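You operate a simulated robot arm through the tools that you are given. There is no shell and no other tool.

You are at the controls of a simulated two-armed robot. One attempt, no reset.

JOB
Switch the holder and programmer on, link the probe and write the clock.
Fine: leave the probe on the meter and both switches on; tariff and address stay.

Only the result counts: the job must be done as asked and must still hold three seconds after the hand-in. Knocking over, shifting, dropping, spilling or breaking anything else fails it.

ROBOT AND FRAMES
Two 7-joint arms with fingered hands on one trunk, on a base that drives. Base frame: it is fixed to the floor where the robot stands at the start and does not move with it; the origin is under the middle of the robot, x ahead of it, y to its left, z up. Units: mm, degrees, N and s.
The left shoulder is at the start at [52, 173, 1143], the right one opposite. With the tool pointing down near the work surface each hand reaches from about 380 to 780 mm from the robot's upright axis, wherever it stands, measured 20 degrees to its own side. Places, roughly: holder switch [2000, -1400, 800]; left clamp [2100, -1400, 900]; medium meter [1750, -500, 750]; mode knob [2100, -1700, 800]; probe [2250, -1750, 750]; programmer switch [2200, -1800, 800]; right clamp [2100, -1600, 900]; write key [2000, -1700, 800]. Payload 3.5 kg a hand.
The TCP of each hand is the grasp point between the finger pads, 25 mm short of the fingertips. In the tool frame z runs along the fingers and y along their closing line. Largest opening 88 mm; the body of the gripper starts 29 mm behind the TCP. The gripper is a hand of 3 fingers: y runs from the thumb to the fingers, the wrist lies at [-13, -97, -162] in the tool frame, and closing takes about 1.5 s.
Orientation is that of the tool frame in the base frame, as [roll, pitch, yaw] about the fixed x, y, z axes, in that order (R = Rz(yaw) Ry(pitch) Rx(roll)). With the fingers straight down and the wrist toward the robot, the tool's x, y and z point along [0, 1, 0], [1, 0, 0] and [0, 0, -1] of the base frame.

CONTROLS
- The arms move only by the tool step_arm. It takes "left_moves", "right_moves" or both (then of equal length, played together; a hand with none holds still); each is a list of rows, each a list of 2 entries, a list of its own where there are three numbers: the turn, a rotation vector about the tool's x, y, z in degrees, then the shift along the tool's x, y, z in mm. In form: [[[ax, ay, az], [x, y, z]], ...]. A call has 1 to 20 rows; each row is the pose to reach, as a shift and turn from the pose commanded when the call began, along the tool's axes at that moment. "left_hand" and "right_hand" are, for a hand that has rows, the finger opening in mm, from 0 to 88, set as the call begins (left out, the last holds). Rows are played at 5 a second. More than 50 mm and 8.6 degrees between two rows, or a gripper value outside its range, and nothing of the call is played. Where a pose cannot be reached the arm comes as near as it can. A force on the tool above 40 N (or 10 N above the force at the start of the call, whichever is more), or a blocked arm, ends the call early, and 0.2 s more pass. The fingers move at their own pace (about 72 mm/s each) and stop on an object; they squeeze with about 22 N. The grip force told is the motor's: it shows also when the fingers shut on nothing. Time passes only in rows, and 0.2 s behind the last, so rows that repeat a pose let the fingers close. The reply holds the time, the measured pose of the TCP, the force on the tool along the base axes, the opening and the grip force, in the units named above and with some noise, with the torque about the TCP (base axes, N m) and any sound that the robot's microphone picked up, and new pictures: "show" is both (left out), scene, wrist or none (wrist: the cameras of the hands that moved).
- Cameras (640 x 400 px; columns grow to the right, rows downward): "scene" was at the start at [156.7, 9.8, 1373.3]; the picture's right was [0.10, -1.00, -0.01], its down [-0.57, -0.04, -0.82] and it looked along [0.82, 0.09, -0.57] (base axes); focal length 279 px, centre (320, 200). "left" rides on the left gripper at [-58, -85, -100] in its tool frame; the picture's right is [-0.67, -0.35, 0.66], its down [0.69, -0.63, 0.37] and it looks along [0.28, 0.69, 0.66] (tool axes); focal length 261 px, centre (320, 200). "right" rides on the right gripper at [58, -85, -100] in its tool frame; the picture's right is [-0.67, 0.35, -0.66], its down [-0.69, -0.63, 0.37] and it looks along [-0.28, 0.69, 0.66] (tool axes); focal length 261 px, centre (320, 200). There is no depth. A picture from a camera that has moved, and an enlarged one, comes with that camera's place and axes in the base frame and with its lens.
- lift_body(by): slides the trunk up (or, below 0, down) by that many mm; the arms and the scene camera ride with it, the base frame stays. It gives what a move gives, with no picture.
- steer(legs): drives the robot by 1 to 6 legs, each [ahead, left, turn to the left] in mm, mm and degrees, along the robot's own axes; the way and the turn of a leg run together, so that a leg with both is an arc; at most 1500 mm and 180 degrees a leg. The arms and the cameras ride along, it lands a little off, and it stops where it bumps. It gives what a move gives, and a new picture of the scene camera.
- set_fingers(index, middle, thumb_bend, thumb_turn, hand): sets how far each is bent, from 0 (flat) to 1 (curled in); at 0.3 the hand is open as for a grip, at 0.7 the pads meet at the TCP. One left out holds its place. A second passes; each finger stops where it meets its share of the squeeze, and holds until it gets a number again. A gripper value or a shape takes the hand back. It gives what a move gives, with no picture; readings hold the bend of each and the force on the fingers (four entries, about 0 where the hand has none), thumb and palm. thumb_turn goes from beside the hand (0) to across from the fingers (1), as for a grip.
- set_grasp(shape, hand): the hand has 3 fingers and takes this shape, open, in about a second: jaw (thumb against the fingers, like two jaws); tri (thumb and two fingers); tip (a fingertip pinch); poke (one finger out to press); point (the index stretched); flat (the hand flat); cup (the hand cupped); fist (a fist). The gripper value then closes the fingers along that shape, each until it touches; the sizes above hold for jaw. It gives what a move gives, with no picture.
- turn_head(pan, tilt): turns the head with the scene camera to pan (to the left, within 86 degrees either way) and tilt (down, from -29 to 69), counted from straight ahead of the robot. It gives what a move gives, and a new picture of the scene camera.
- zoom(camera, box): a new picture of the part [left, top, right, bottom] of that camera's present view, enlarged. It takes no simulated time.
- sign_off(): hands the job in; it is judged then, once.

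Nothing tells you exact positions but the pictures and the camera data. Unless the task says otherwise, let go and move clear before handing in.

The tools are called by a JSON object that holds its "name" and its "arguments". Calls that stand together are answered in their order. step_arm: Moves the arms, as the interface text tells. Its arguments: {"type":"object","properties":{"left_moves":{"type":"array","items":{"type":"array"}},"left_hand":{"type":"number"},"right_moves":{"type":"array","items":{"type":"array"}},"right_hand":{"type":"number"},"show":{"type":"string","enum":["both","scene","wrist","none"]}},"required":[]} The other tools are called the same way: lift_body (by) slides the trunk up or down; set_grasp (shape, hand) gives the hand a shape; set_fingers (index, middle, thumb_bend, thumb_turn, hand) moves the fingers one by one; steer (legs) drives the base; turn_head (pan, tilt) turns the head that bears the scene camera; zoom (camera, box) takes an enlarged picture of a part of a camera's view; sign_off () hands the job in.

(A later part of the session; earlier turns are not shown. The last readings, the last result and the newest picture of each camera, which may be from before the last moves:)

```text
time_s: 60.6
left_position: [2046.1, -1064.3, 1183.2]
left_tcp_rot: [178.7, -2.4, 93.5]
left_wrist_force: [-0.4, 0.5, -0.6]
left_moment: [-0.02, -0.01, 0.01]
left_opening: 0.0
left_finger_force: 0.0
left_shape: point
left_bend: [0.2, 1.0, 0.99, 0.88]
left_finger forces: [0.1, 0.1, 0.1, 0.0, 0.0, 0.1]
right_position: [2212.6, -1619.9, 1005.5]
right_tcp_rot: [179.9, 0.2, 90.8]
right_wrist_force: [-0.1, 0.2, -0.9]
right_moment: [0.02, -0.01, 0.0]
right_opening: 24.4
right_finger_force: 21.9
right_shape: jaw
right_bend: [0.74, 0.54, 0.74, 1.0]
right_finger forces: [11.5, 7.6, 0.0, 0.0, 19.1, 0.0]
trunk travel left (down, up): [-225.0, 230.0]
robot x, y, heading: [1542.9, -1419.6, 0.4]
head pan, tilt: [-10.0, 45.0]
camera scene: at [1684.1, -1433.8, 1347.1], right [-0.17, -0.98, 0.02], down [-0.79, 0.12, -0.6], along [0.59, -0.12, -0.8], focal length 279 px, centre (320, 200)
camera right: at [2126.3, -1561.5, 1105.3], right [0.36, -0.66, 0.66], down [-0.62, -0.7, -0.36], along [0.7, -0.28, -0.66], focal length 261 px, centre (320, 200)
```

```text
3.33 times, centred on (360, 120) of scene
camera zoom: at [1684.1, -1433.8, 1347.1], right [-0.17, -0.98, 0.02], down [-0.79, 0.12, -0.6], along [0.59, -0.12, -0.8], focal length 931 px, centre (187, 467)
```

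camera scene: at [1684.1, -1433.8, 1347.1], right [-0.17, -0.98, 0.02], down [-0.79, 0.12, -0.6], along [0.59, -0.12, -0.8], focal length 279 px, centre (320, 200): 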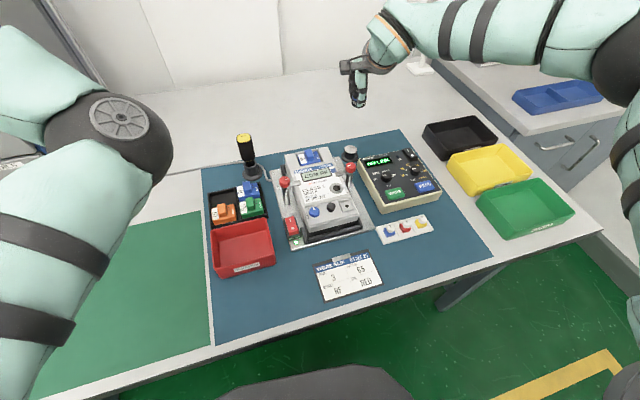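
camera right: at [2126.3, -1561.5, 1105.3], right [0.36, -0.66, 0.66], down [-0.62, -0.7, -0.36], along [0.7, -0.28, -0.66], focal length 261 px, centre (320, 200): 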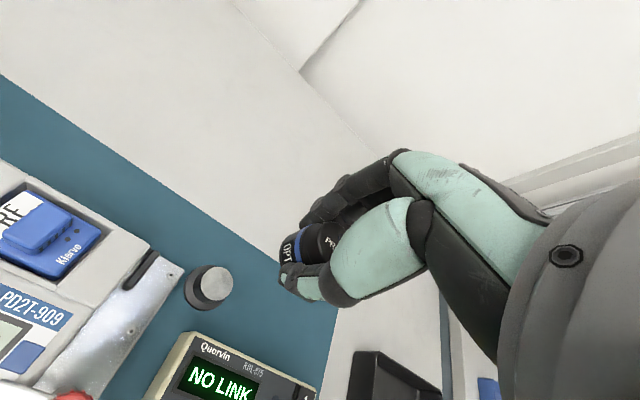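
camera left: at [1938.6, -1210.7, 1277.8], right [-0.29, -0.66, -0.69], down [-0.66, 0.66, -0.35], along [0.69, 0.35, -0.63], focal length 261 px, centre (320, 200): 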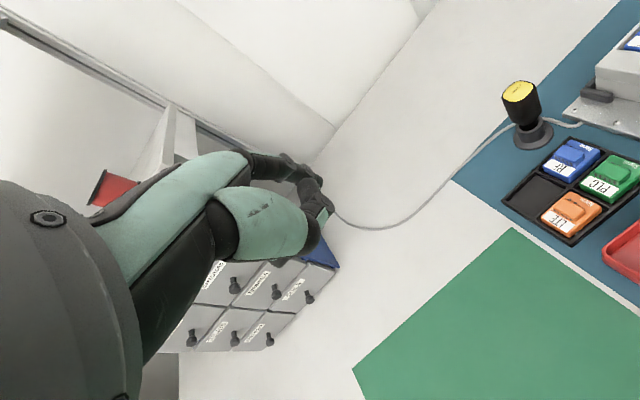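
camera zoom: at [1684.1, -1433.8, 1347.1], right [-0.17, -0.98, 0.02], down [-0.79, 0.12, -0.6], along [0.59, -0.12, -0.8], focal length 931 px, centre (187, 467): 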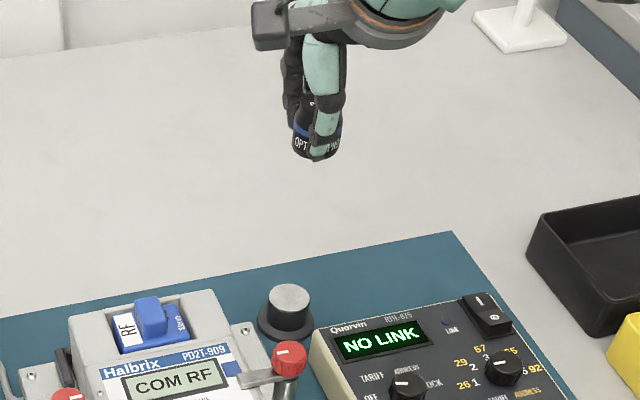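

{"name": "zoom", "arguments": {"camera": "scene", "box": [340, 85, 380, 115]}}

{"name": "zoom", "arguments": {"camera": "right", "box": [260, 200, 360, 310]}}

```text
13.33 times, centred on (360, 100) of scene
camera zoom: at [1684.1, -1433.8, 1347.1], right [-0.17, -0.98, 0.02], down [-0.79, 0.12, -0.6], along [0.59, -0.12, -0.8], focal length 3724 px, centre (-213, 1533)
```

zoom: 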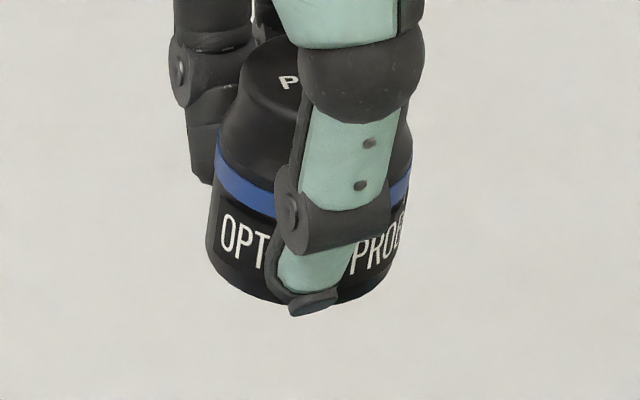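

```text
3.64 times, centred on (310, 255) of right
camera zoom: at [2126.3, -1561.5, 1105.3], right [0.36, -0.66, 0.66], down [-0.62, -0.7, -0.36], along [0.7, -0.28, -0.66], focal length 948 px, centre (356, 0)
```

zoom: 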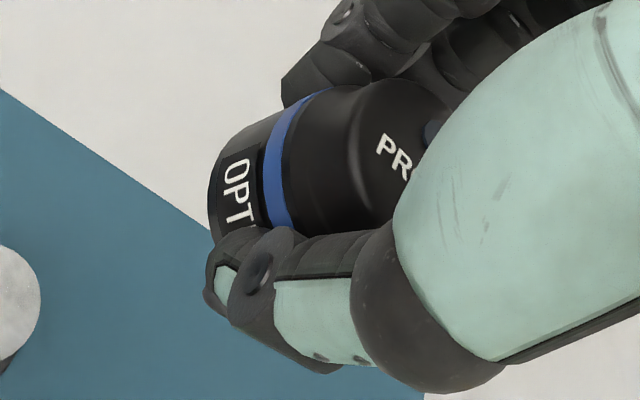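

The probe lifted off a short post and is held well; its bottom is about 24 mm below the TCP. The port is near [2074, -1549, 862] with a clamp bar just behind it, so I'll turn the hand about 90° to put the fingers beside the port and not over the bar, carrying the probe across at this height.

{"name": "step_arm", "arguments": {"right_moves": [[[0, 0, -7.5], [6, -12, 0]], [[0, 0, -15], [12, -24, 0]], [[0, 0, -22.5], [18, -36, 0]], [[0, 0, -30], [24, -48, 0]], [[0, 0, -37.5], [30, -60, 0]], [[0, 0, -45], [36, -72, 0]]]}}

```text
time_s: 62.0
left_position: [2043.3, -1065.1, 1185.5]
left_tcp_rot: [178.5, -2.5, 93.4]
left_wrist_force: [0.3, 0.6, -0.4]
left_moment: [-0.01, -0.03, -0.01]
left_opening: 0.0
left_finger_force: 0.0
left_shape: point
left_bend: [0.2, 1.0, 0.99, 0.88]
left_finger forces: [0.1, 0.1, 0.0, 0.0, 0.0, 0.0]
right_position: [2112.7, -1589.5, 1053.7]
right_tcp_rot: [179.0, -4.3, 121.1]
right_wrist_force: [-1.2, -0.5, 0.4]
right_moment: [0.01, -0.04, -0.02]
right_opening: 23.8
right_finger_force: 22.0
right_shape: jaw
right_bend: [0.74, 0.54, 0.74, 1.0]
right_finger forces: [11.5, 7.9, 0.0, 0.1, 19.0, 0.0]
right hand out of reach, approached as far as the arm can: row 4, 5, 6
trunk travel left (down, up): [-225.0, 230.0]
robot x, y, heading: [1541.6, -1423.5, 0.3]
head pan, tilt: [-10.0, 45.0]
camera scene: at [1682.1, -1435.1, 1347.5], right [-0.17, -0.99, 0.02], down [-0.79, 0.12, -0.6], along [0.59, -0.12, -0.8], focal length 279 px, centre (320, 200)
camera right: at [2010.4, -1590.3, 1156.3], right [0.66, -0.44, 0.61], down [-0.19, -0.88, -0.43], along [0.73, 0.16, -0.67], focal length 261 px, centre (320, 200)
```

scene: 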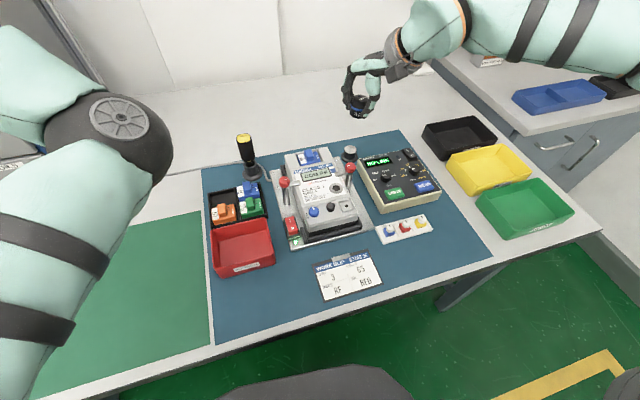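
right: 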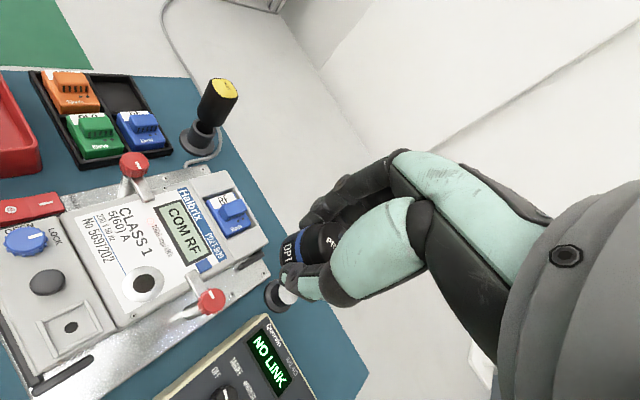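

The wrist hits a limit turning that way. Before choosing the hand orientation I'll look closely at the port and the clamp bar.

{"name": "zoom", "arguments": {"camera": "right", "box": [60, 170, 300, 350]}}

{"name": "zoom", "arguments": {"camera": "scene", "box": [270, 130, 400, 240]}}

```text
2.22 times, centred on (180, 260) of right
camera zoom: at [2010.4, -1590.3, 1156.3], right [0.66, -0.44, 0.61], down [-0.19, -0.88, -0.43], along [0.73, 0.16, -0.67], focal length 579 px, centre (631, 67)
```

zoom: 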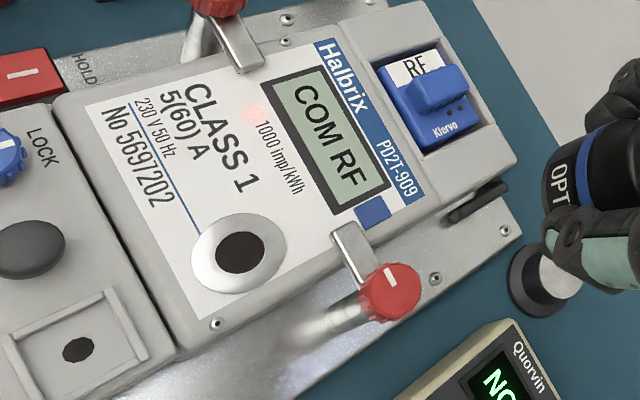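

```text
3.64 times, centred on (335, 185) of scene
camera zoom: at [1682.1, -1435.1, 1347.5], right [-0.17, -0.99, 0.02], down [-0.79, 0.12, -0.6], along [0.59, -0.12, -0.8], focal length 1016 px, centre (266, 254)
```

zoom: 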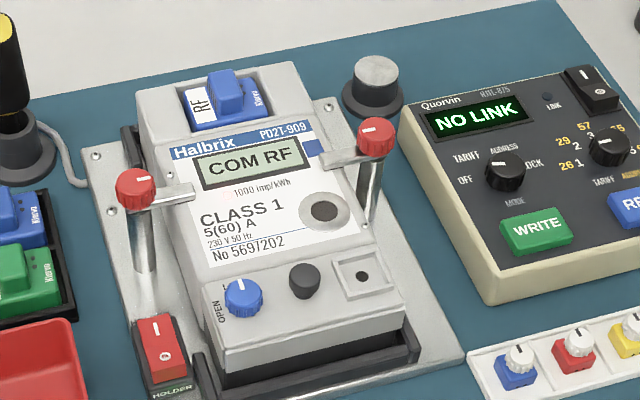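

The port centre is at about [2061, -1549, 874], and the clamp bar is about 32 mm behind it, so the fingers do fit with the normal hand orientation. I'll rotate back to that and carry the probe over the port.

{"name": "step_arm", "arguments": {"right_moves": [[[0, -0.9, 6.2], [8, -2, 5]], [[-0.1, -1.8, 12.4], [20, -8, 15]], [[-0.1, -2.7, 18.6], [32, -14, 28]], [[-0.2, -3.6, 24.8], [45, -19, 43]], [[-0.2, -4.5, 31], [57.2, -24.4, 57.7]]]}}

{"name": "zoom", "arguments": {"camera": "right", "box": [120, 140, 400, 380]}}

{"name": "zoom", "arguments": {"camera": "scene", "box": [270, 100, 400, 240]}}

```text
time_s: 63.2
left_position: [2044.8, -1065.0, 1182.0]
left_tcp_rot: [178.8, -2.3, 93.5]
left_wrist_force: [0.0, 0.4, 0.0]
left_moment: [-0.05, -0.03, 0.02]
left_opening: 0.0
left_finger_force: 0.1
left_shape: point
left_bend: [0.2, 1.0, 0.99, 0.88]
left_finger forces: [0.0, 0.0, 0.1, 0.0, 0.1, 0.0]
right_position: [2061.2, -1548.7, 998.8]
right_tcp_rot: [179.9, 0.2, 89.9]
right_wrist_force: [0.3, 0.2, -0.7]
right_moment: [-0.04, 0.02, -0.04]
right_opening: 24.0
right_finger_force: 22.2
right_shape: jaw
right_bend: [0.74, 0.54, 0.75, 1.0]
right_finger forces: [11.4, 7.9, 0.1, 0.0, 19.0, 0.0]
trunk travel left (down, up): [-225.0, 230.0]
robot x, y, heading: [1545.3, -1423.4, -0.1]
head pan, tilt: [-10.0, 45.0]
camera scene: at [1684.4, -1433.5, 1347.1], right [-0.17, -0.98, 0.02], down [-0.79, 0.12, -0.6], along [0.59, -0.12, -0.8], focal length 279 px, centre (320, 200)
camera right: at [1974.1, -1489.8, 1098.9], right [0.35, -0.67, 0.66], down [-0.63, -0.69, -0.36], along [0.69, -0.29, -0.66], focal length 261 px, centre (320, 200)
```

scene: 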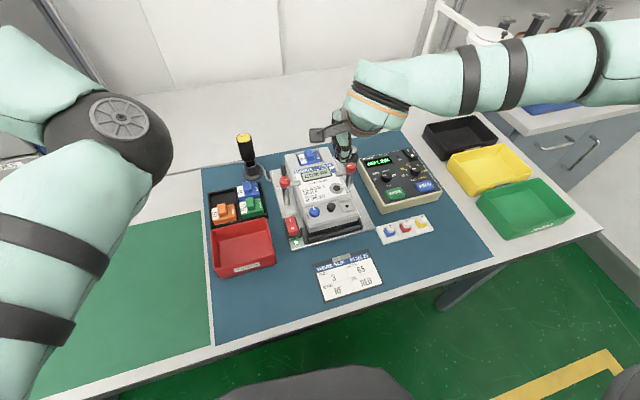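
right: 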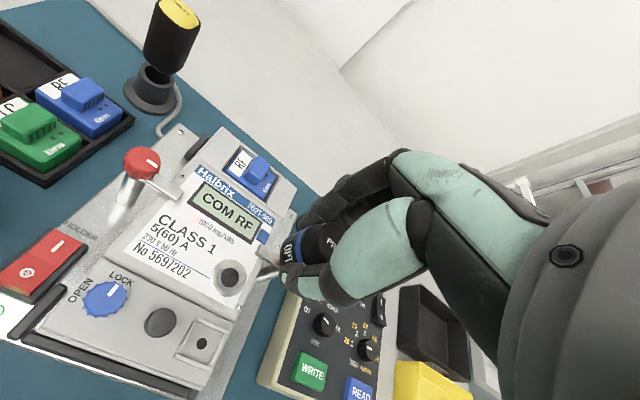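

```text
1.67 times, centred on (260, 260) of right
camera zoom: at [1974.1, -1489.8, 1098.9], right [0.35, -0.67, 0.66], down [-0.63, -0.69, -0.36], along [0.69, -0.29, -0.66], focal length 434 px, centre (420, 100)
```

zoom: 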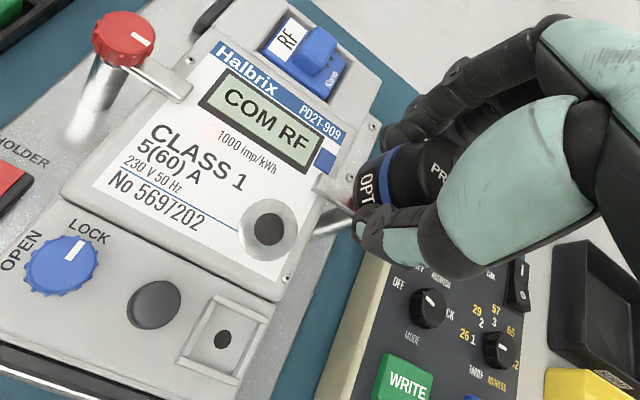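

```text
2.86 times, centred on (335, 170) of scene
camera zoom: at [1684.4, -1433.5, 1347.1], right [-0.17, -0.98, 0.02], down [-0.79, 0.12, -0.6], along [0.59, -0.12, -0.8], focal length 798 px, centre (277, 286)
```

zoom: 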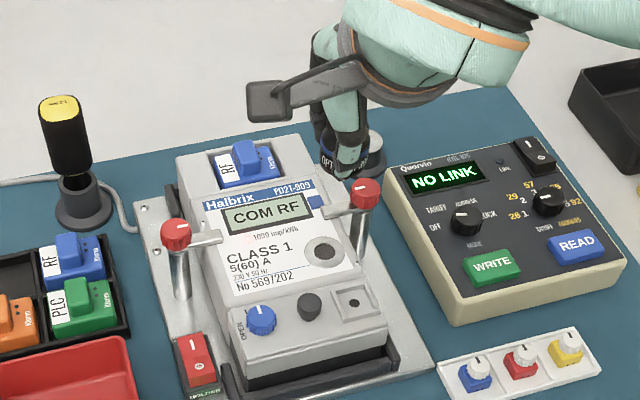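

{"name": "step_arm", "arguments": {"right_moves": [[[0, 0, 0], [2, 1, 20]], [[0, 0, 0], [4, 1.5, 45]], [[0, 0, 0], [4, 1.5, 75]]]}}

{"name": "zoom", "arguments": {"camera": "right", "box": [180, 160, 360, 320]}}

{"name": "zoom", "arguments": {"camera": "scene", "box": [290, 130, 380, 220]}}

```text
time_s: 64.0
left_position: [2046.6, -1063.4, 1182.2]
left_tcp_rot: [178.8, -2.4, 93.4]
left_wrist_force: [-0.2, 0.5, 0.6]
left_moment: [0.0, 0.01, 0.01]
left_opening: 0.0
left_finger_force: 0.0
left_shape: point
left_bend: [0.2, 1.0, 0.99, 0.88]
left_finger forces: [0.1, 0.0, 0.0, 0.0, 0.0, 0.1]
right_position: [2062.4, -1543.9, 920.3]
right_tcp_rot: [-179.9, 0.1, 90.0]
right_wrist_force: [-0.4, 1.2, -0.9]
right_moment: [-0.04, 0.01, -0.02]
right_opening: 23.7
right_finger_force: 22.0
right_shape: jaw
right_bend: [0.74, 0.54, 0.75, 1.0]
right_finger forces: [11.4, 8.1, 0.1, 0.0, 18.9, 0.0]
trunk travel left (down, up): [-225.0, 230.0]
robot x, y, heading: [1539.7, -1419.0, 0.1]
head pan, tilt: [-10.0, 45.0]
camera scene: at [1685.2, -1434.2, 1346.9], right [-0.17, -0.98, 0.02], down [-0.79, 0.12, -0.6], along [0.59, -0.12, -0.8], focal length 279 px, centre (320, 200)
camera right: at [1975.7, -1485.3, 1020.9], right [0.35, -0.67, 0.66], down [-0.63, -0.69, -0.36], along [0.69, -0.29, -0.66], focal length 261 px, centre (320, 200)
```

scene: 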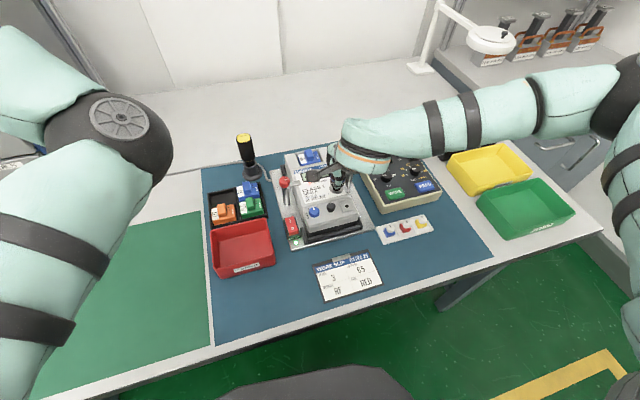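
right: 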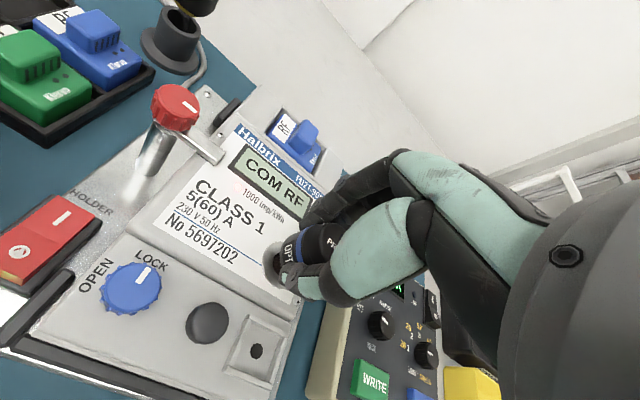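

```text
2.50 times, centred on (270, 240) of right
camera zoom: at [1975.7, -1485.3, 1020.9], right [0.35, -0.67, 0.66], down [-0.63, -0.69, -0.36], along [0.69, -0.29, -0.66], focal length 652 px, centre (445, 100)
```

zoom: 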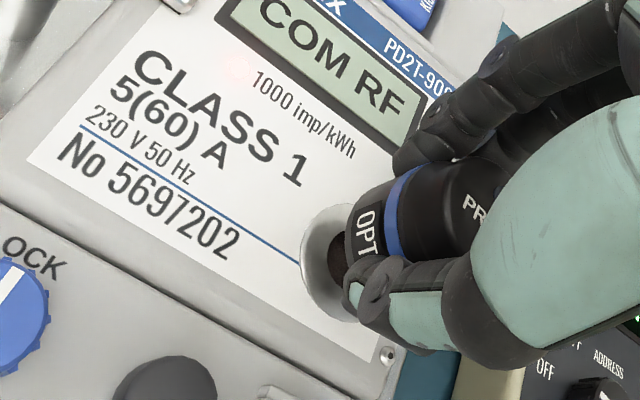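

```text
4.44 times, centred on (335, 175) of scene
camera zoom: at [1685.2, -1434.2, 1346.9], right [-0.17, -0.98, 0.02], down [-0.79, 0.12, -0.6], along [0.59, -0.12, -0.8], focal length 1241 px, centre (253, 311)
```

zoom: 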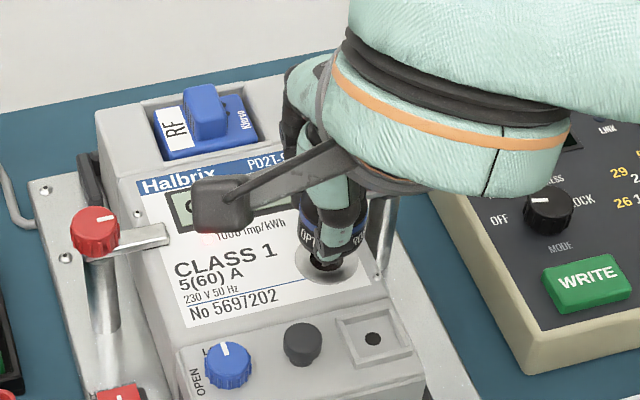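

{"name": "zoom", "arguments": {"camera": "right", "box": [250, 225, 330, 295]}}

{"name": "zoom", "arguments": {"camera": "scene", "box": [325, 155, 365, 185]}}

```text
5.71 times, centred on (290, 260) of right
camera zoom: at [1975.7, -1485.3, 1020.9], right [0.35, -0.67, 0.66], down [-0.63, -0.69, -0.36], along [0.69, -0.29, -0.66], focal length 1489 px, centre (491, -143)
```

zoom: 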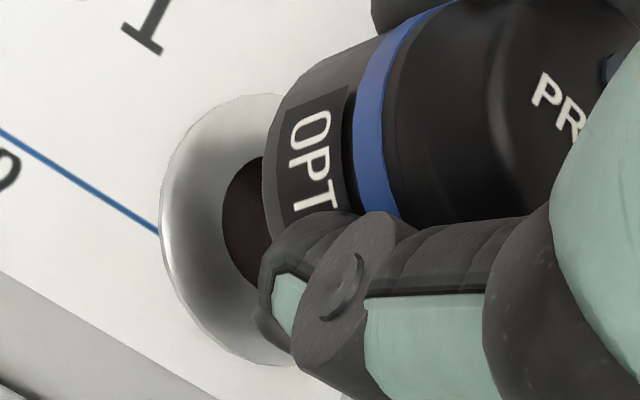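

```text
13.33 times, centred on (345, 170) of scene
camera zoom: at [1685.2, -1434.2, 1346.9], right [-0.17, -0.98, 0.02], down [-0.79, 0.12, -0.6], along [0.59, -0.12, -0.8], focal length 3724 px, centre (-13, 600)
```

zoom: 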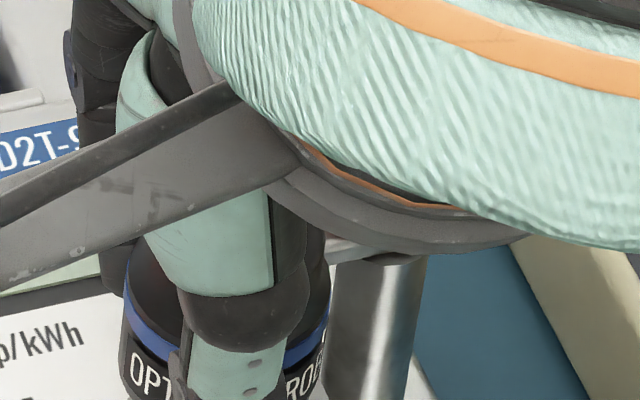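

The probe is about 24 mm above the port and nearly centred; the ring looks about 2 mm to the right of the probe axis. I'll shift by that and lower it gently until it seats.

{"name": "step_arm", "arguments": {"right_moves": [[[0, 0, 0], [-2, 0, 6]], [[0, 0, 0], [-2, 0, 12]], [[0, 0, 0], [-2, 0, 16]]]}}

{"name": "zoom", "arguments": {"camera": "right", "box": [250, 205, 350, 295]}}

{"name": "zoom", "arguments": {"camera": "scene", "box": [310, 145, 380, 205]}}

```text
time_s: 64.8
left_position: [2044.1, -1063.1, 1181.5]
left_tcp_rot: [178.7, -2.4, 93.4]
left_wrist_force: [-0.3, -0.2, 0.5]
left_moment: [0.02, -0.03, 0.0]
left_opening: 0.0
left_finger_force: 0.1
left_shape: point
left_bend: [0.2, 1.0, 0.99, 0.88]
left_finger forces: [0.0, 0.0, 0.0, 0.1, 0.1, 0.0]
right_position: [2061.8, -1545.9, 906.1]
right_tcp_rot: [-179.9, 0.2, 90.1]
right_wrist_force: [-1.1, 1.0, -1.4]
right_moment: [-0.01, 0.01, 0.01]
right_opening: 24.0
right_finger_force: 22.3
right_shape: jaw
right_bend: [0.74, 0.54, 0.75, 1.0]
right_finger forces: [11.5, 8.2, 0.1, 0.0, 18.8, 0.0]
trunk travel left (down, up): [-225.0, 230.0]
robot x, y, heading: [1541.1, -1421.5, -0.1]
head pan, tilt: [-10.0, 45.0]
camera scene: at [1684.7, -1433.9, 1347.0], right [-0.17, -0.98, 0.02], down [-0.79, 0.12, -0.6], along [0.59, -0.12, -0.8], focal length 279 px, centre (320, 200)
camera right: at [1976.2, -1487.1, 1006.4], right [0.35, -0.67, 0.66], down [-0.63, -0.69, -0.36], along [0.69, -0.29, -0.66], focal length 261 px, centre (320, 200)
```

scene: 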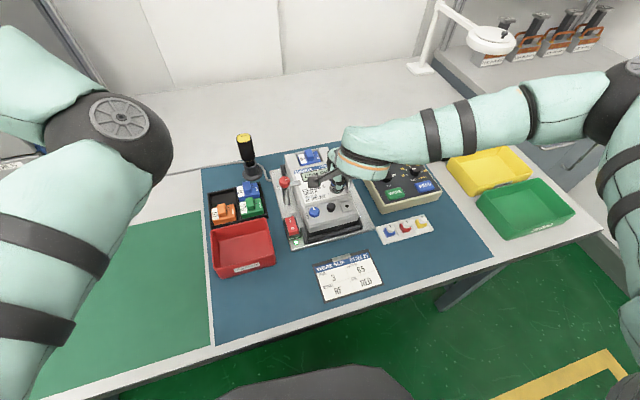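
right: 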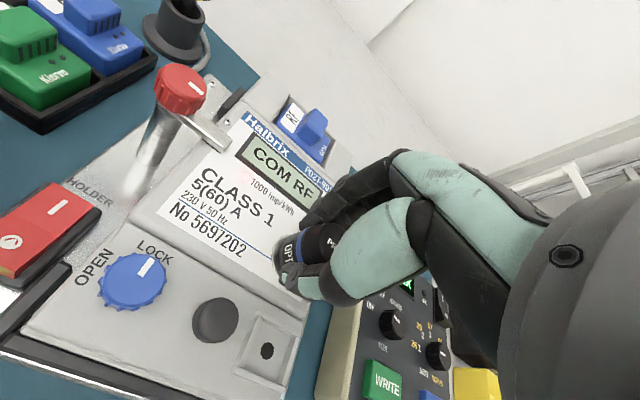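

```text
4.44 times, centred on (300, 250) of right
camera zoom: at [1976.2, -1487.1, 1006.4], right [0.35, -0.67, 0.66], down [-0.63, -0.69, -0.36], along [0.69, -0.29, -0.66], focal length 1158 px, centre (409, -22)
```

zoom: 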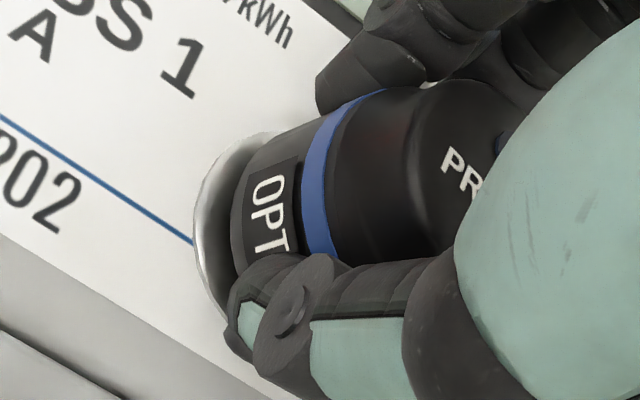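

```text
6.67 times, centred on (345, 175) of scene
camera zoom: at [1684.7, -1433.9, 1347.0], right [-0.17, -0.98, 0.02], down [-0.79, 0.12, -0.6], along [0.59, -0.12, -0.8], focal length 1862 px, centre (153, 367)
```

zoom: 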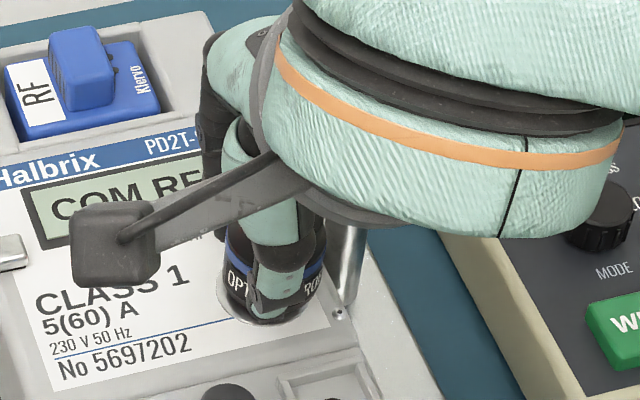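

{"name": "step_arm", "arguments": {"right_moves": [[[0, 0, 0], [0, 0, 4]], [[0, 0, 0], [0, 0, 7]], [[0, 0, 0], [0, 0, 9]]]}}

{"name": "zoom", "arguments": {"camera": "right", "box": [250, 205, 350, 295]}}

{"name": "zoom", "arguments": {"camera": "scene", "box": [310, 145, 380, 205]}}

```text
time_s: 65.6
left_position: [2044.4, -1063.9, 1184.5]
left_tcp_rot: [178.7, -2.4, 93.5]
left_wrist_force: [-1.3, 0.6, 0.0]
left_moment: [-0.01, 0.0, 0.02]
left_opening: 0.0
left_finger_force: 0.1
left_shape: point
left_bend: [0.2, 1.0, 0.99, 0.88]
left_finger forces: [0.0, 0.0, 0.0, 0.1, 0.1, 0.1]
right_position: [2061.6, -1544.9, 899.0]
right_tcp_rot: [179.8, 0.1, 90.1]
right_wrist_force: [0.6, -0.3, 12.6]
right_moment: [-0.02, -0.1, 0.0]
right_opening: 24.5
right_finger_force: 21.9
right_shape: jaw
right_bend: [0.74, 0.54, 0.75, 1.0]
right_finger forces: [12.9, 10.0, 0.0, 0.0, 20.6, 0.1]
trunk travel left (down, up): [-225.0, 230.0]
robot x, y, heading: [1545.4, -1420.4, 0.1]
head pan, tilt: [-10.0, 45.0]
camera scene: at [1683.1, -1433.6, 1347.5], right [-0.17, -0.98, 0.02], down [-0.79, 0.12, -0.6], along [0.59, -0.12, -0.8], focal length 279 px, centre (320, 200)
camera right: at [1975.9, -1486.6, 999.7], right [0.35, -0.67, 0.66], down [-0.63, -0.69, -0.37], along [0.7, -0.29, -0.66], focal length 261 px, centre (320, 200)
```

scene: 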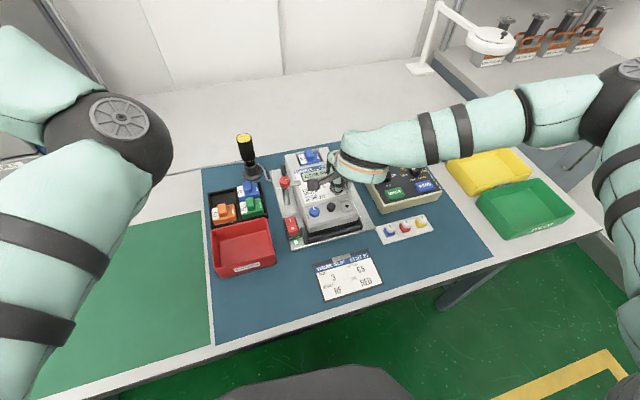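
right: 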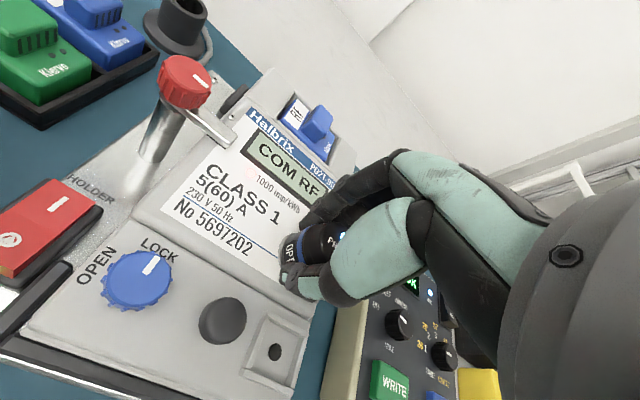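

```text
4.44 times, centred on (300, 250) of right
camera zoom: at [1975.9, -1486.6, 999.7], right [0.35, -0.67, 0.66], down [-0.63, -0.69, -0.37], along [0.7, -0.29, -0.66], focal length 1158 px, centre (409, -22)
```

zoom: 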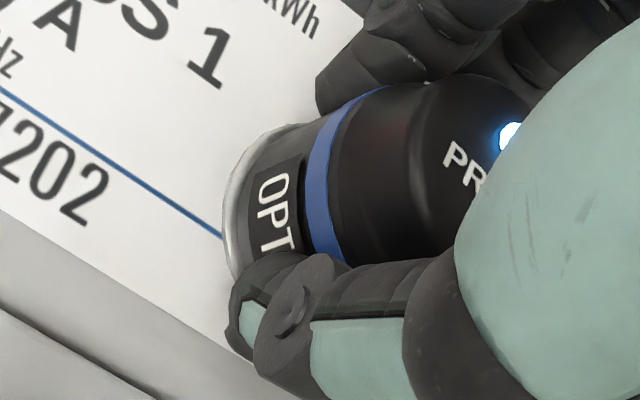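

```text
6.67 times, centred on (345, 175) of scene
camera zoom: at [1683.1, -1433.6, 1347.5], right [-0.17, -0.98, 0.02], down [-0.79, 0.12, -0.6], along [0.59, -0.12, -0.8], focal length 1862 px, centre (153, 367)
```

zoom: 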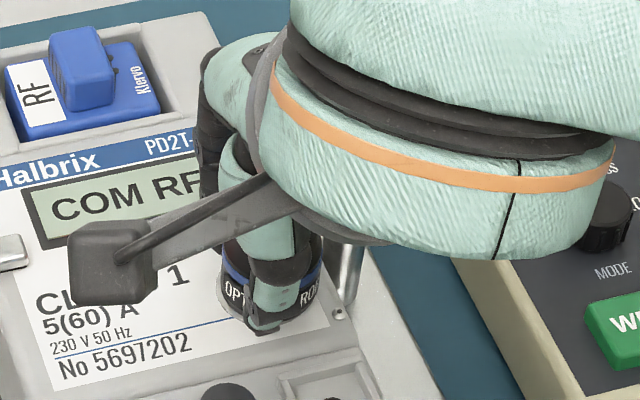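

The probe LED has lit blue, so the link is made. I'll check the programmer display, then open the fingers just enough to let go.

{"name": "step_arm", "arguments": {"right_moves": [[[0, 0, 0], [0, 0, -1]], [[0, 0, 0], [0, 0, -1]], [[0, 0, 0], [0, 0, -1]], [[0, 0, 0], [0, 0, -1]], [[0, 0, 0], [0, 0, -1]]], "right_hand": 40}}

{"name": "zoom", "arguments": {"camera": "right", "box": [240, 180, 440, 340]}}

{"name": "zoom", "arguments": {"camera": "scene", "box": [310, 145, 440, 215]}}

```text
time_s: 66.8
left_position: [2045.9, -1062.9, 1182.0]
left_tcp_rot: [178.8, -2.4, 93.5]
left_wrist_force: [0.0, 0.5, 0.4]
left_moment: [0.01, -0.03, 0.0]
left_opening: 0.0
left_finger_force: 0.1
left_shape: point
left_bend: [0.2, 1.0, 0.99, 0.88]
left_finger forces: [0.1, 0.1, 0.1, 0.0, 0.1, 0.0]
right_position: [2062.7, -1545.1, 899.6]
right_tcp_rot: [180.0, 0.2, 90.1]
right_wrist_force: [0.3, -0.4, 0.7]
right_moment: [0.0, -0.02, 0.04]
right_opening: 39.4
right_finger_force: 0.2
right_shape: jaw
right_bend: [0.74, 0.47, 0.71, 1.0]
right_finger forces: [0.0, 0.2, 0.1, 0.1, 0.0, 0.1]
trunk travel left (down, up): [-225.0, 230.0]
robot x, y, heading: [1544.5, -1425.1, 0.3]
head pan, tilt: [-10.0, 45.0]
camera scene: at [1684.4, -1433.9, 1347.1], right [-0.17, -0.98, 0.02], down [-0.79, 0.12, -0.6], along [0.59, -0.12, -0.8], focal length 279 px, centre (320, 200)
camera right: at [1976.4, -1487.0, 999.5], right [0.35, -0.67, 0.66], down [-0.63, -0.69, -0.36], along [0.69, -0.29, -0.66], focal length 261 px, centre (320, 200)
```

scene: 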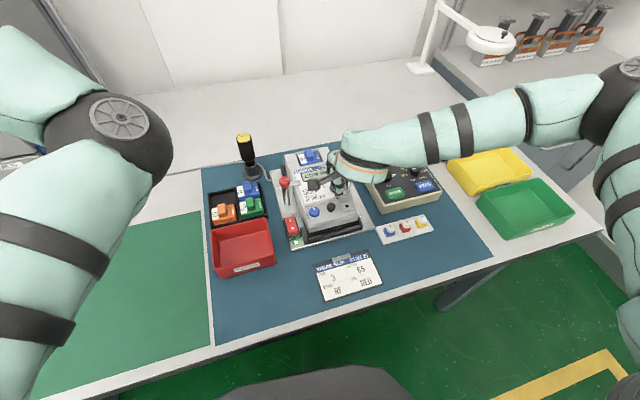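
right: 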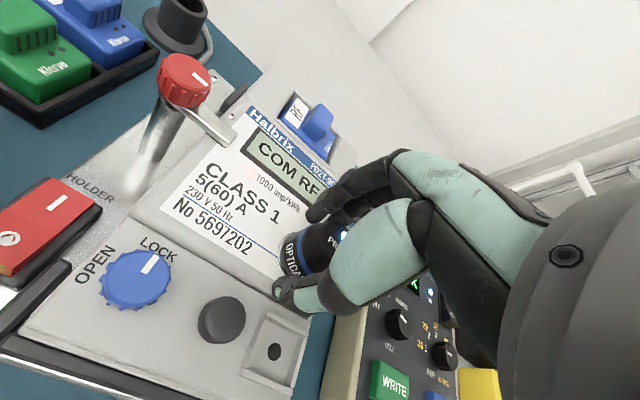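

```text
2.50 times, centred on (340, 260) of right
camera zoom: at [1976.4, -1487.0, 999.5], right [0.35, -0.67, 0.66], down [-0.63, -0.69, -0.36], along [0.69, -0.29, -0.66], focal length 652 px, centre (270, 50)
```

zoom: 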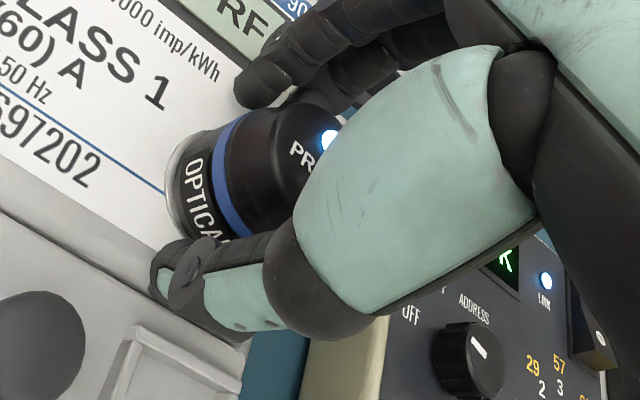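

```text
4.92 times, centred on (375, 180) of scene
camera zoom: at [1684.4, -1433.9, 1347.1], right [-0.17, -0.98, 0.02], down [-0.79, 0.12, -0.6], along [0.59, -0.12, -0.8], focal length 1375 px, centre (49, 298)
```

zoom: 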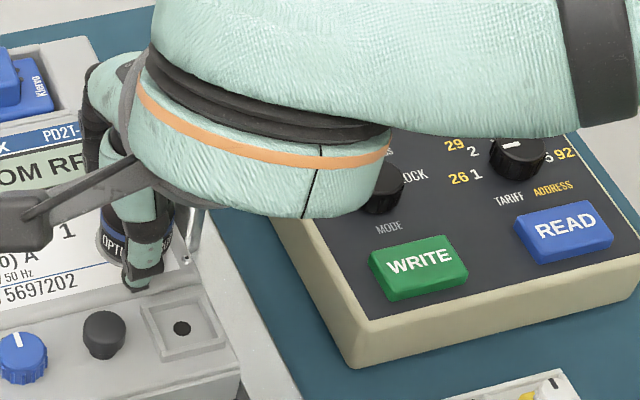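

The LINK lamp on the programmer and the probe LED are both lit. The fingers are off the probe, so I'll lift the hand straight up.

{"name": "step_arm", "arguments": {"right_moves": [[[0, 0, 0], [0, 0, -3]], [[0, 0, 0], [0, 0, -8]], [[0, 0, 0], [0, 0, -16]], [[0, 0, 0], [0, 0, -30]], [[0, 0, 0], [0, 0, -50]], [[0, 0, 0], [0, 0, -80]], [[0, 0, 0], [0, 0, -110]]], "right_hand": 46}}

{"name": "zoom", "arguments": {"camera": "right", "box": [140, 160, 420, 380]}}

{"name": "zoom", "arguments": {"camera": "scene", "box": [290, 130, 430, 220]}}

```text
time_s: 68.4
left_position: [2043.5, -1063.0, 1183.1]
left_tcp_rot: [178.7, -2.4, 93.4]
left_wrist_force: [-1.2, 0.4, -0.4]
left_moment: [-0.01, 0.02, -0.03]
left_opening: 0.0
left_finger_force: 0.0
left_shape: point
left_bend: [0.2, 1.0, 0.99, 0.88]
left_finger forces: [0.0, 0.1, 0.0, 0.0, 0.0, 0.1]
right_position: [2062.2, -1545.4, 1009.9]
right_tcp_rot: [-180.0, 0.2, 90.0]
right_wrist_force: [1.1, -0.4, 0.3]
right_moment: [0.03, -0.02, 0.01]
right_opening: 45.9
right_finger_force: 0.1
right_shape: jaw
right_bend: [0.74, 0.44, 0.68, 1.0]
right_finger forces: [0.0, 0.0, 0.1, 0.1, 0.0, 0.0]
trunk travel left (down, up): [-225.0, 230.0]
robot x, y, heading: [1543.5, -1420.7, 0.2]
head pan, tilt: [-10.0, 45.0]
camera scene: at [1683.9, -1433.8, 1347.2], right [-0.17, -0.98, 0.02], down [-0.79, 0.12, -0.6], along [0.59, -0.12, -0.8], focal length 279 px, centre (320, 200)
camera right: at [1976.0, -1488.0, 1109.6], right [0.35, -0.67, 0.66], down [-0.63, -0.69, -0.36], along [0.69, -0.29, -0.66], focal length 261 px, centre (320, 200)
```

scene: 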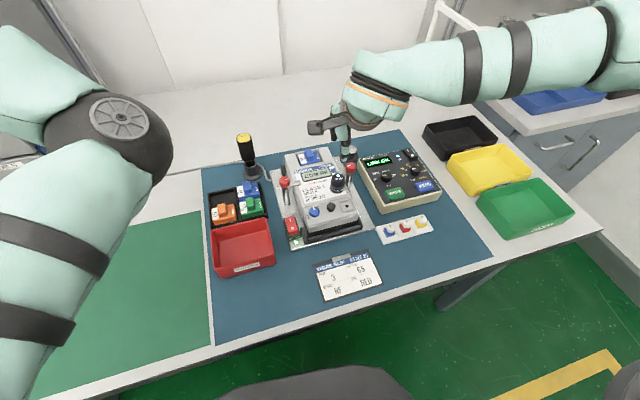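
right: 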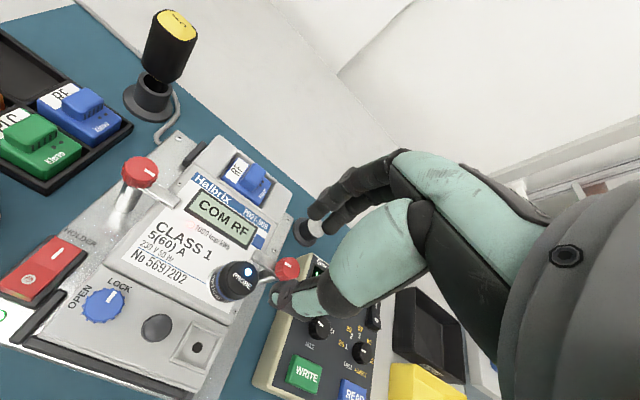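

```text
1.82 times, centred on (280, 270) of right
camera zoom: at [1976.0, -1488.0, 1109.6], right [0.35, -0.67, 0.66], down [-0.63, -0.69, -0.36], along [0.69, -0.29, -0.66], focal length 474 px, centre (393, 73)
```

zoom: 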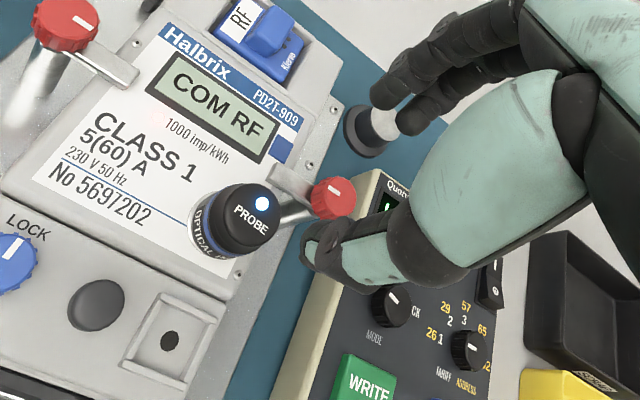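

```text
4.44 times, centred on (360, 175) of scene
camera zoom: at [1683.9, -1433.8, 1347.2], right [-0.17, -0.98, 0.02], down [-0.79, 0.12, -0.6], along [0.59, -0.12, -0.8], focal length 1241 px, centre (142, 311)
```

zoom: 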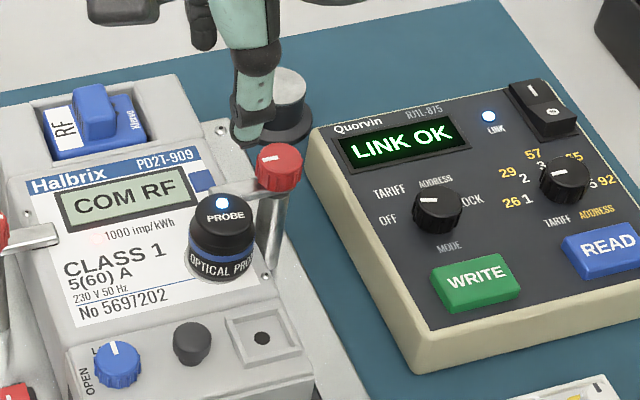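

The display reads LINK OK and the probe is seated. Next is the mode knob, with its top at about [2096, -1678, 849]; I'll move over it and test the wrist's turning range there at a safe height.

{"name": "step_arm", "arguments": {"right_moves": [[[0, 0, 0], [-33, 9, 0]], [[0, 0, 0], [-66, 17, 0]], [[0, 0, 0], [-99, 26, 0]], [[0, 0, 0], [-132.6, 34.3, 10]]], "show": "none"}}

{"name": "step_arm", "arguments": {"right_moves": [[[0, 0, 8], [0, 0, 0]], [[0, 0, 16], [0, 0, 0]], [[0, 0, 24], [0, 0, 0]], [[0, 0, 32], [0, 0, 0]], [[0, 0, 40], [0, 0, 0]], [[0, 0, 48], [0, 0, 0]], [[0, 0, 56], [0, 0, 0]], [[0, 0, 64], [0, 0, 0]], [[0, 0, 72], [0, 0, 0]], [[0, 0, 80], [0, 0, 0]], [[0, 0, 88], [0, 0, 0]]]}}

```text
time_s: 69.4
left_position: [2046.5, -1066.7, 1183.7]
left_tcp_rot: [178.8, -2.5, 93.5]
left_wrist_force: [0.1, -0.1, -0.6]
left_moment: [-0.02, 0.02, -0.01]
left_opening: 0.0
left_finger_force: 0.1
left_shape: point
left_bend: [0.2, 1.0, 0.99, 0.88]
left_finger forces: [0.0, 0.0, 0.0, 0.0, 0.0, 0.0]
right_position: [2096.9, -1678.3, 1000.8]
right_tcp_rot: [-179.9, 0.1, 90.1]
right_wrist_force: [-1.0, 0.3, -0.3]
right_moment: [0.0, 0.02, 0.04]
right_opening: 45.4
right_finger_force: 0.0
right_shape: jaw
right_bend: [0.74, 0.44, 0.68, 1.0]
right_finger forces: [0.0, 0.0, 0.0, 0.1, 0.1, 0.0]
trunk travel left (down, up): [-225.0, 230.0]
robot x, y, heading: [1542.9, -1422.5, 0.1]
head pan, tilt: [-10.0, 45.0]
```

```text
time_s: 71.8
left_position: [2046.1, -1063.2, 1181.5]
left_tcp_rot: [178.9, -2.3, 93.4]
left_wrist_force: [-0.6, -0.8, 0.7]
left_moment: [-0.01, -0.02, -0.02]
left_opening: 0.2
left_finger_force: 0.0
left_shape: point
left_bend: [0.2, 1.0, 0.99, 0.88]
left_finger forces: [0.0, 0.0, 0.0, 0.0, 0.0, 0.0]
right_position: [2098.6, -1677.3, 1000.1]
right_tcp_rot: [179.8, 0.1, 2.0]
right_wrist_force: [0.6, 0.3, -0.3]
right_moment: [0.03, 0.03, -0.03]
right_opening: 45.5
right_finger_force: 0.1
right_shape: jaw
right_bend: [0.74, 0.44, 0.68, 1.0]
right_finger forces: [0.0, 0.0, 0.1, 0.0, 0.0, 0.1]
trunk travel left (down, up): [-225.0, 230.0]
robot x, y, heading: [1543.6, -1421.5, 0.3]
head pan, tilt: [-10.0, 45.0]
camera scene: at [1684.9, -1433.6, 1347.0], right [-0.17, -0.98, 0.02], down [-0.79, 0.12, -0.6], along [0.59, -0.12, -0.8], focal length 279 px, centre (320, 200)
camera right: at [2151.3, -1590.2, 1099.8], right [-0.66, -0.37, 0.66], down [-0.71, 0.6, -0.37], along [-0.26, -0.71, -0.66], focal length 261 px, centre (320, 200)
```

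scene: 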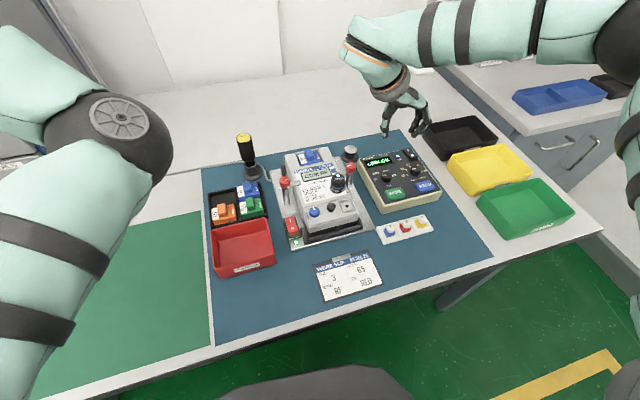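
right: 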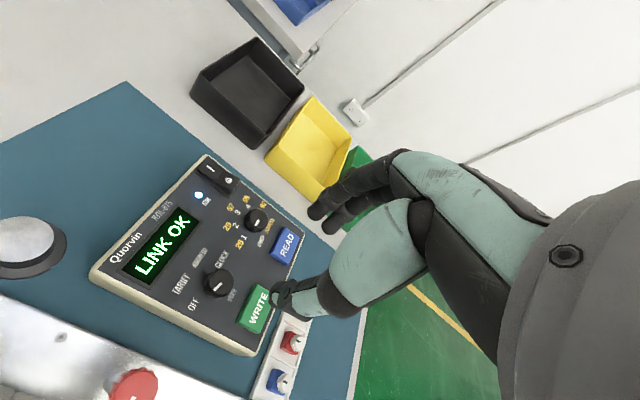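

The wrist turned 88° clockwise without trouble. I'll see how much further it goes.

{"name": "step_arm", "arguments": {"right_moves": [[[0, 0, 8], [0, 0, 0]], [[0, 0, 16], [0, 0, 0]], [[0, 0, 24], [0, 0, 0]], [[0, 0, 32], [0, 0, 0]], [[0, 0, 40], [0, 0, 0]], [[0, 0, 48], [0, 0, 0]], [[0, 0, 56], [0, 0, 0]]]}}

{"name": "zoom", "arguments": {"camera": "right", "box": [80, 160, 360, 380]}}

```text
time_s: 73.4
left_position: [2045.7, -1063.9, 1183.5]
left_tcp_rot: [178.8, -2.4, 93.5]
left_wrist_force: [-0.6, -0.4, 0.0]
left_moment: [0.02, 0.01, 0.04]
left_opening: 0.0
left_finger_force: 0.0
left_shape: point
left_bend: [0.2, 1.0, 0.99, 0.88]
left_finger forces: [0.0, 0.1, 0.0, 0.1, 0.0, 0.0]
right_position: [2098.7, -1676.9, 999.7]
right_tcp_rot: [179.9, 0.0, -54.0]
right_wrist_force: [-0.8, 0.2, -0.3]
right_moment: [-0.02, -0.01, 0.03]
right_opening: 45.5
right_finger_force: 0.0
right_shape: jaw
right_bend: [0.74, 0.44, 0.68, 1.0]
right_finger forces: [0.0, 0.0, 0.0, 0.1, 0.0, 0.0]
trunk travel left (down, up): [-225.0, 230.0]
robot x, y, heading: [1542.8, -1420.5, 0.1]
head pan, tilt: [-10.0, 45.0]
camera scene: at [1684.9, -1433.9, 1347.0], right [-0.17, -0.98, 0.02], down [-0.79, 0.12, -0.6], along [0.59, -0.12, -0.8], focal length 279 px, centre (320, 200)
camera right: at [2199.5, -1674.1, 1099.4], right [-0.67, 0.34, 0.66], down [0.11, 0.92, -0.37], along [-0.73, -0.18, -0.66], focal length 261 px, centre (320, 200)
```

scene: 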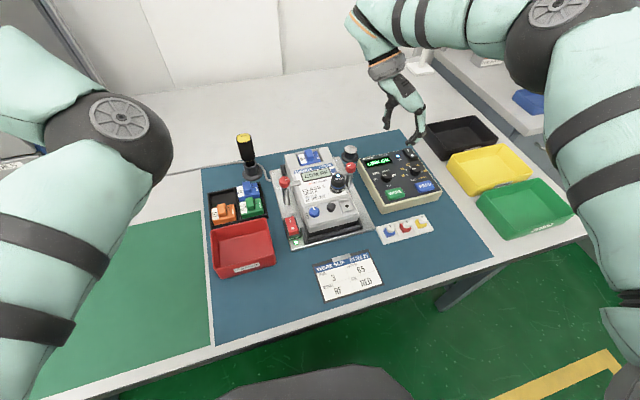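
right: 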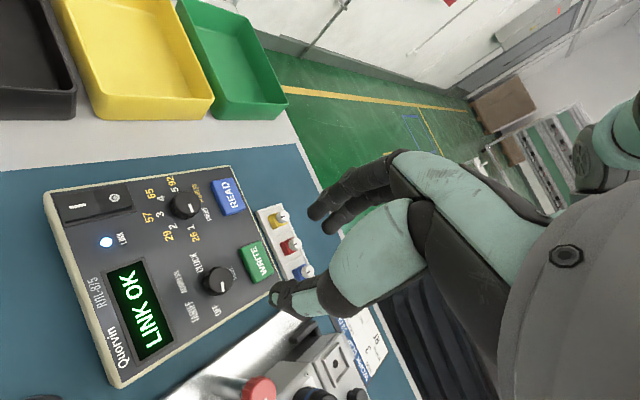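

```text
1.82 times, centred on (220, 270) of right
camera zoom: at [2199.5, -1674.1, 1099.4], right [-0.67, 0.34, 0.66], down [0.11, 0.92, -0.37], along [-0.73, -0.18, -0.66], focal length 474 px, centre (502, 73)
```

zoom: 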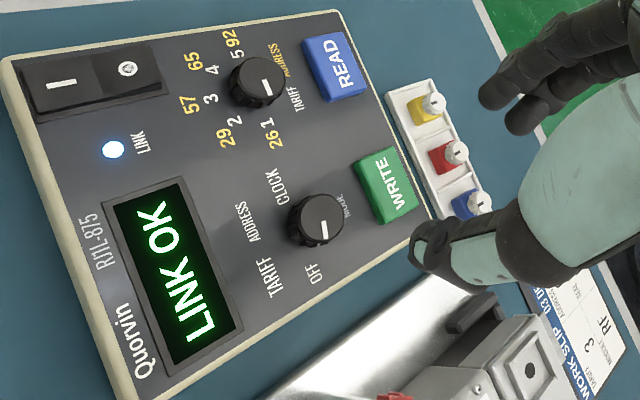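

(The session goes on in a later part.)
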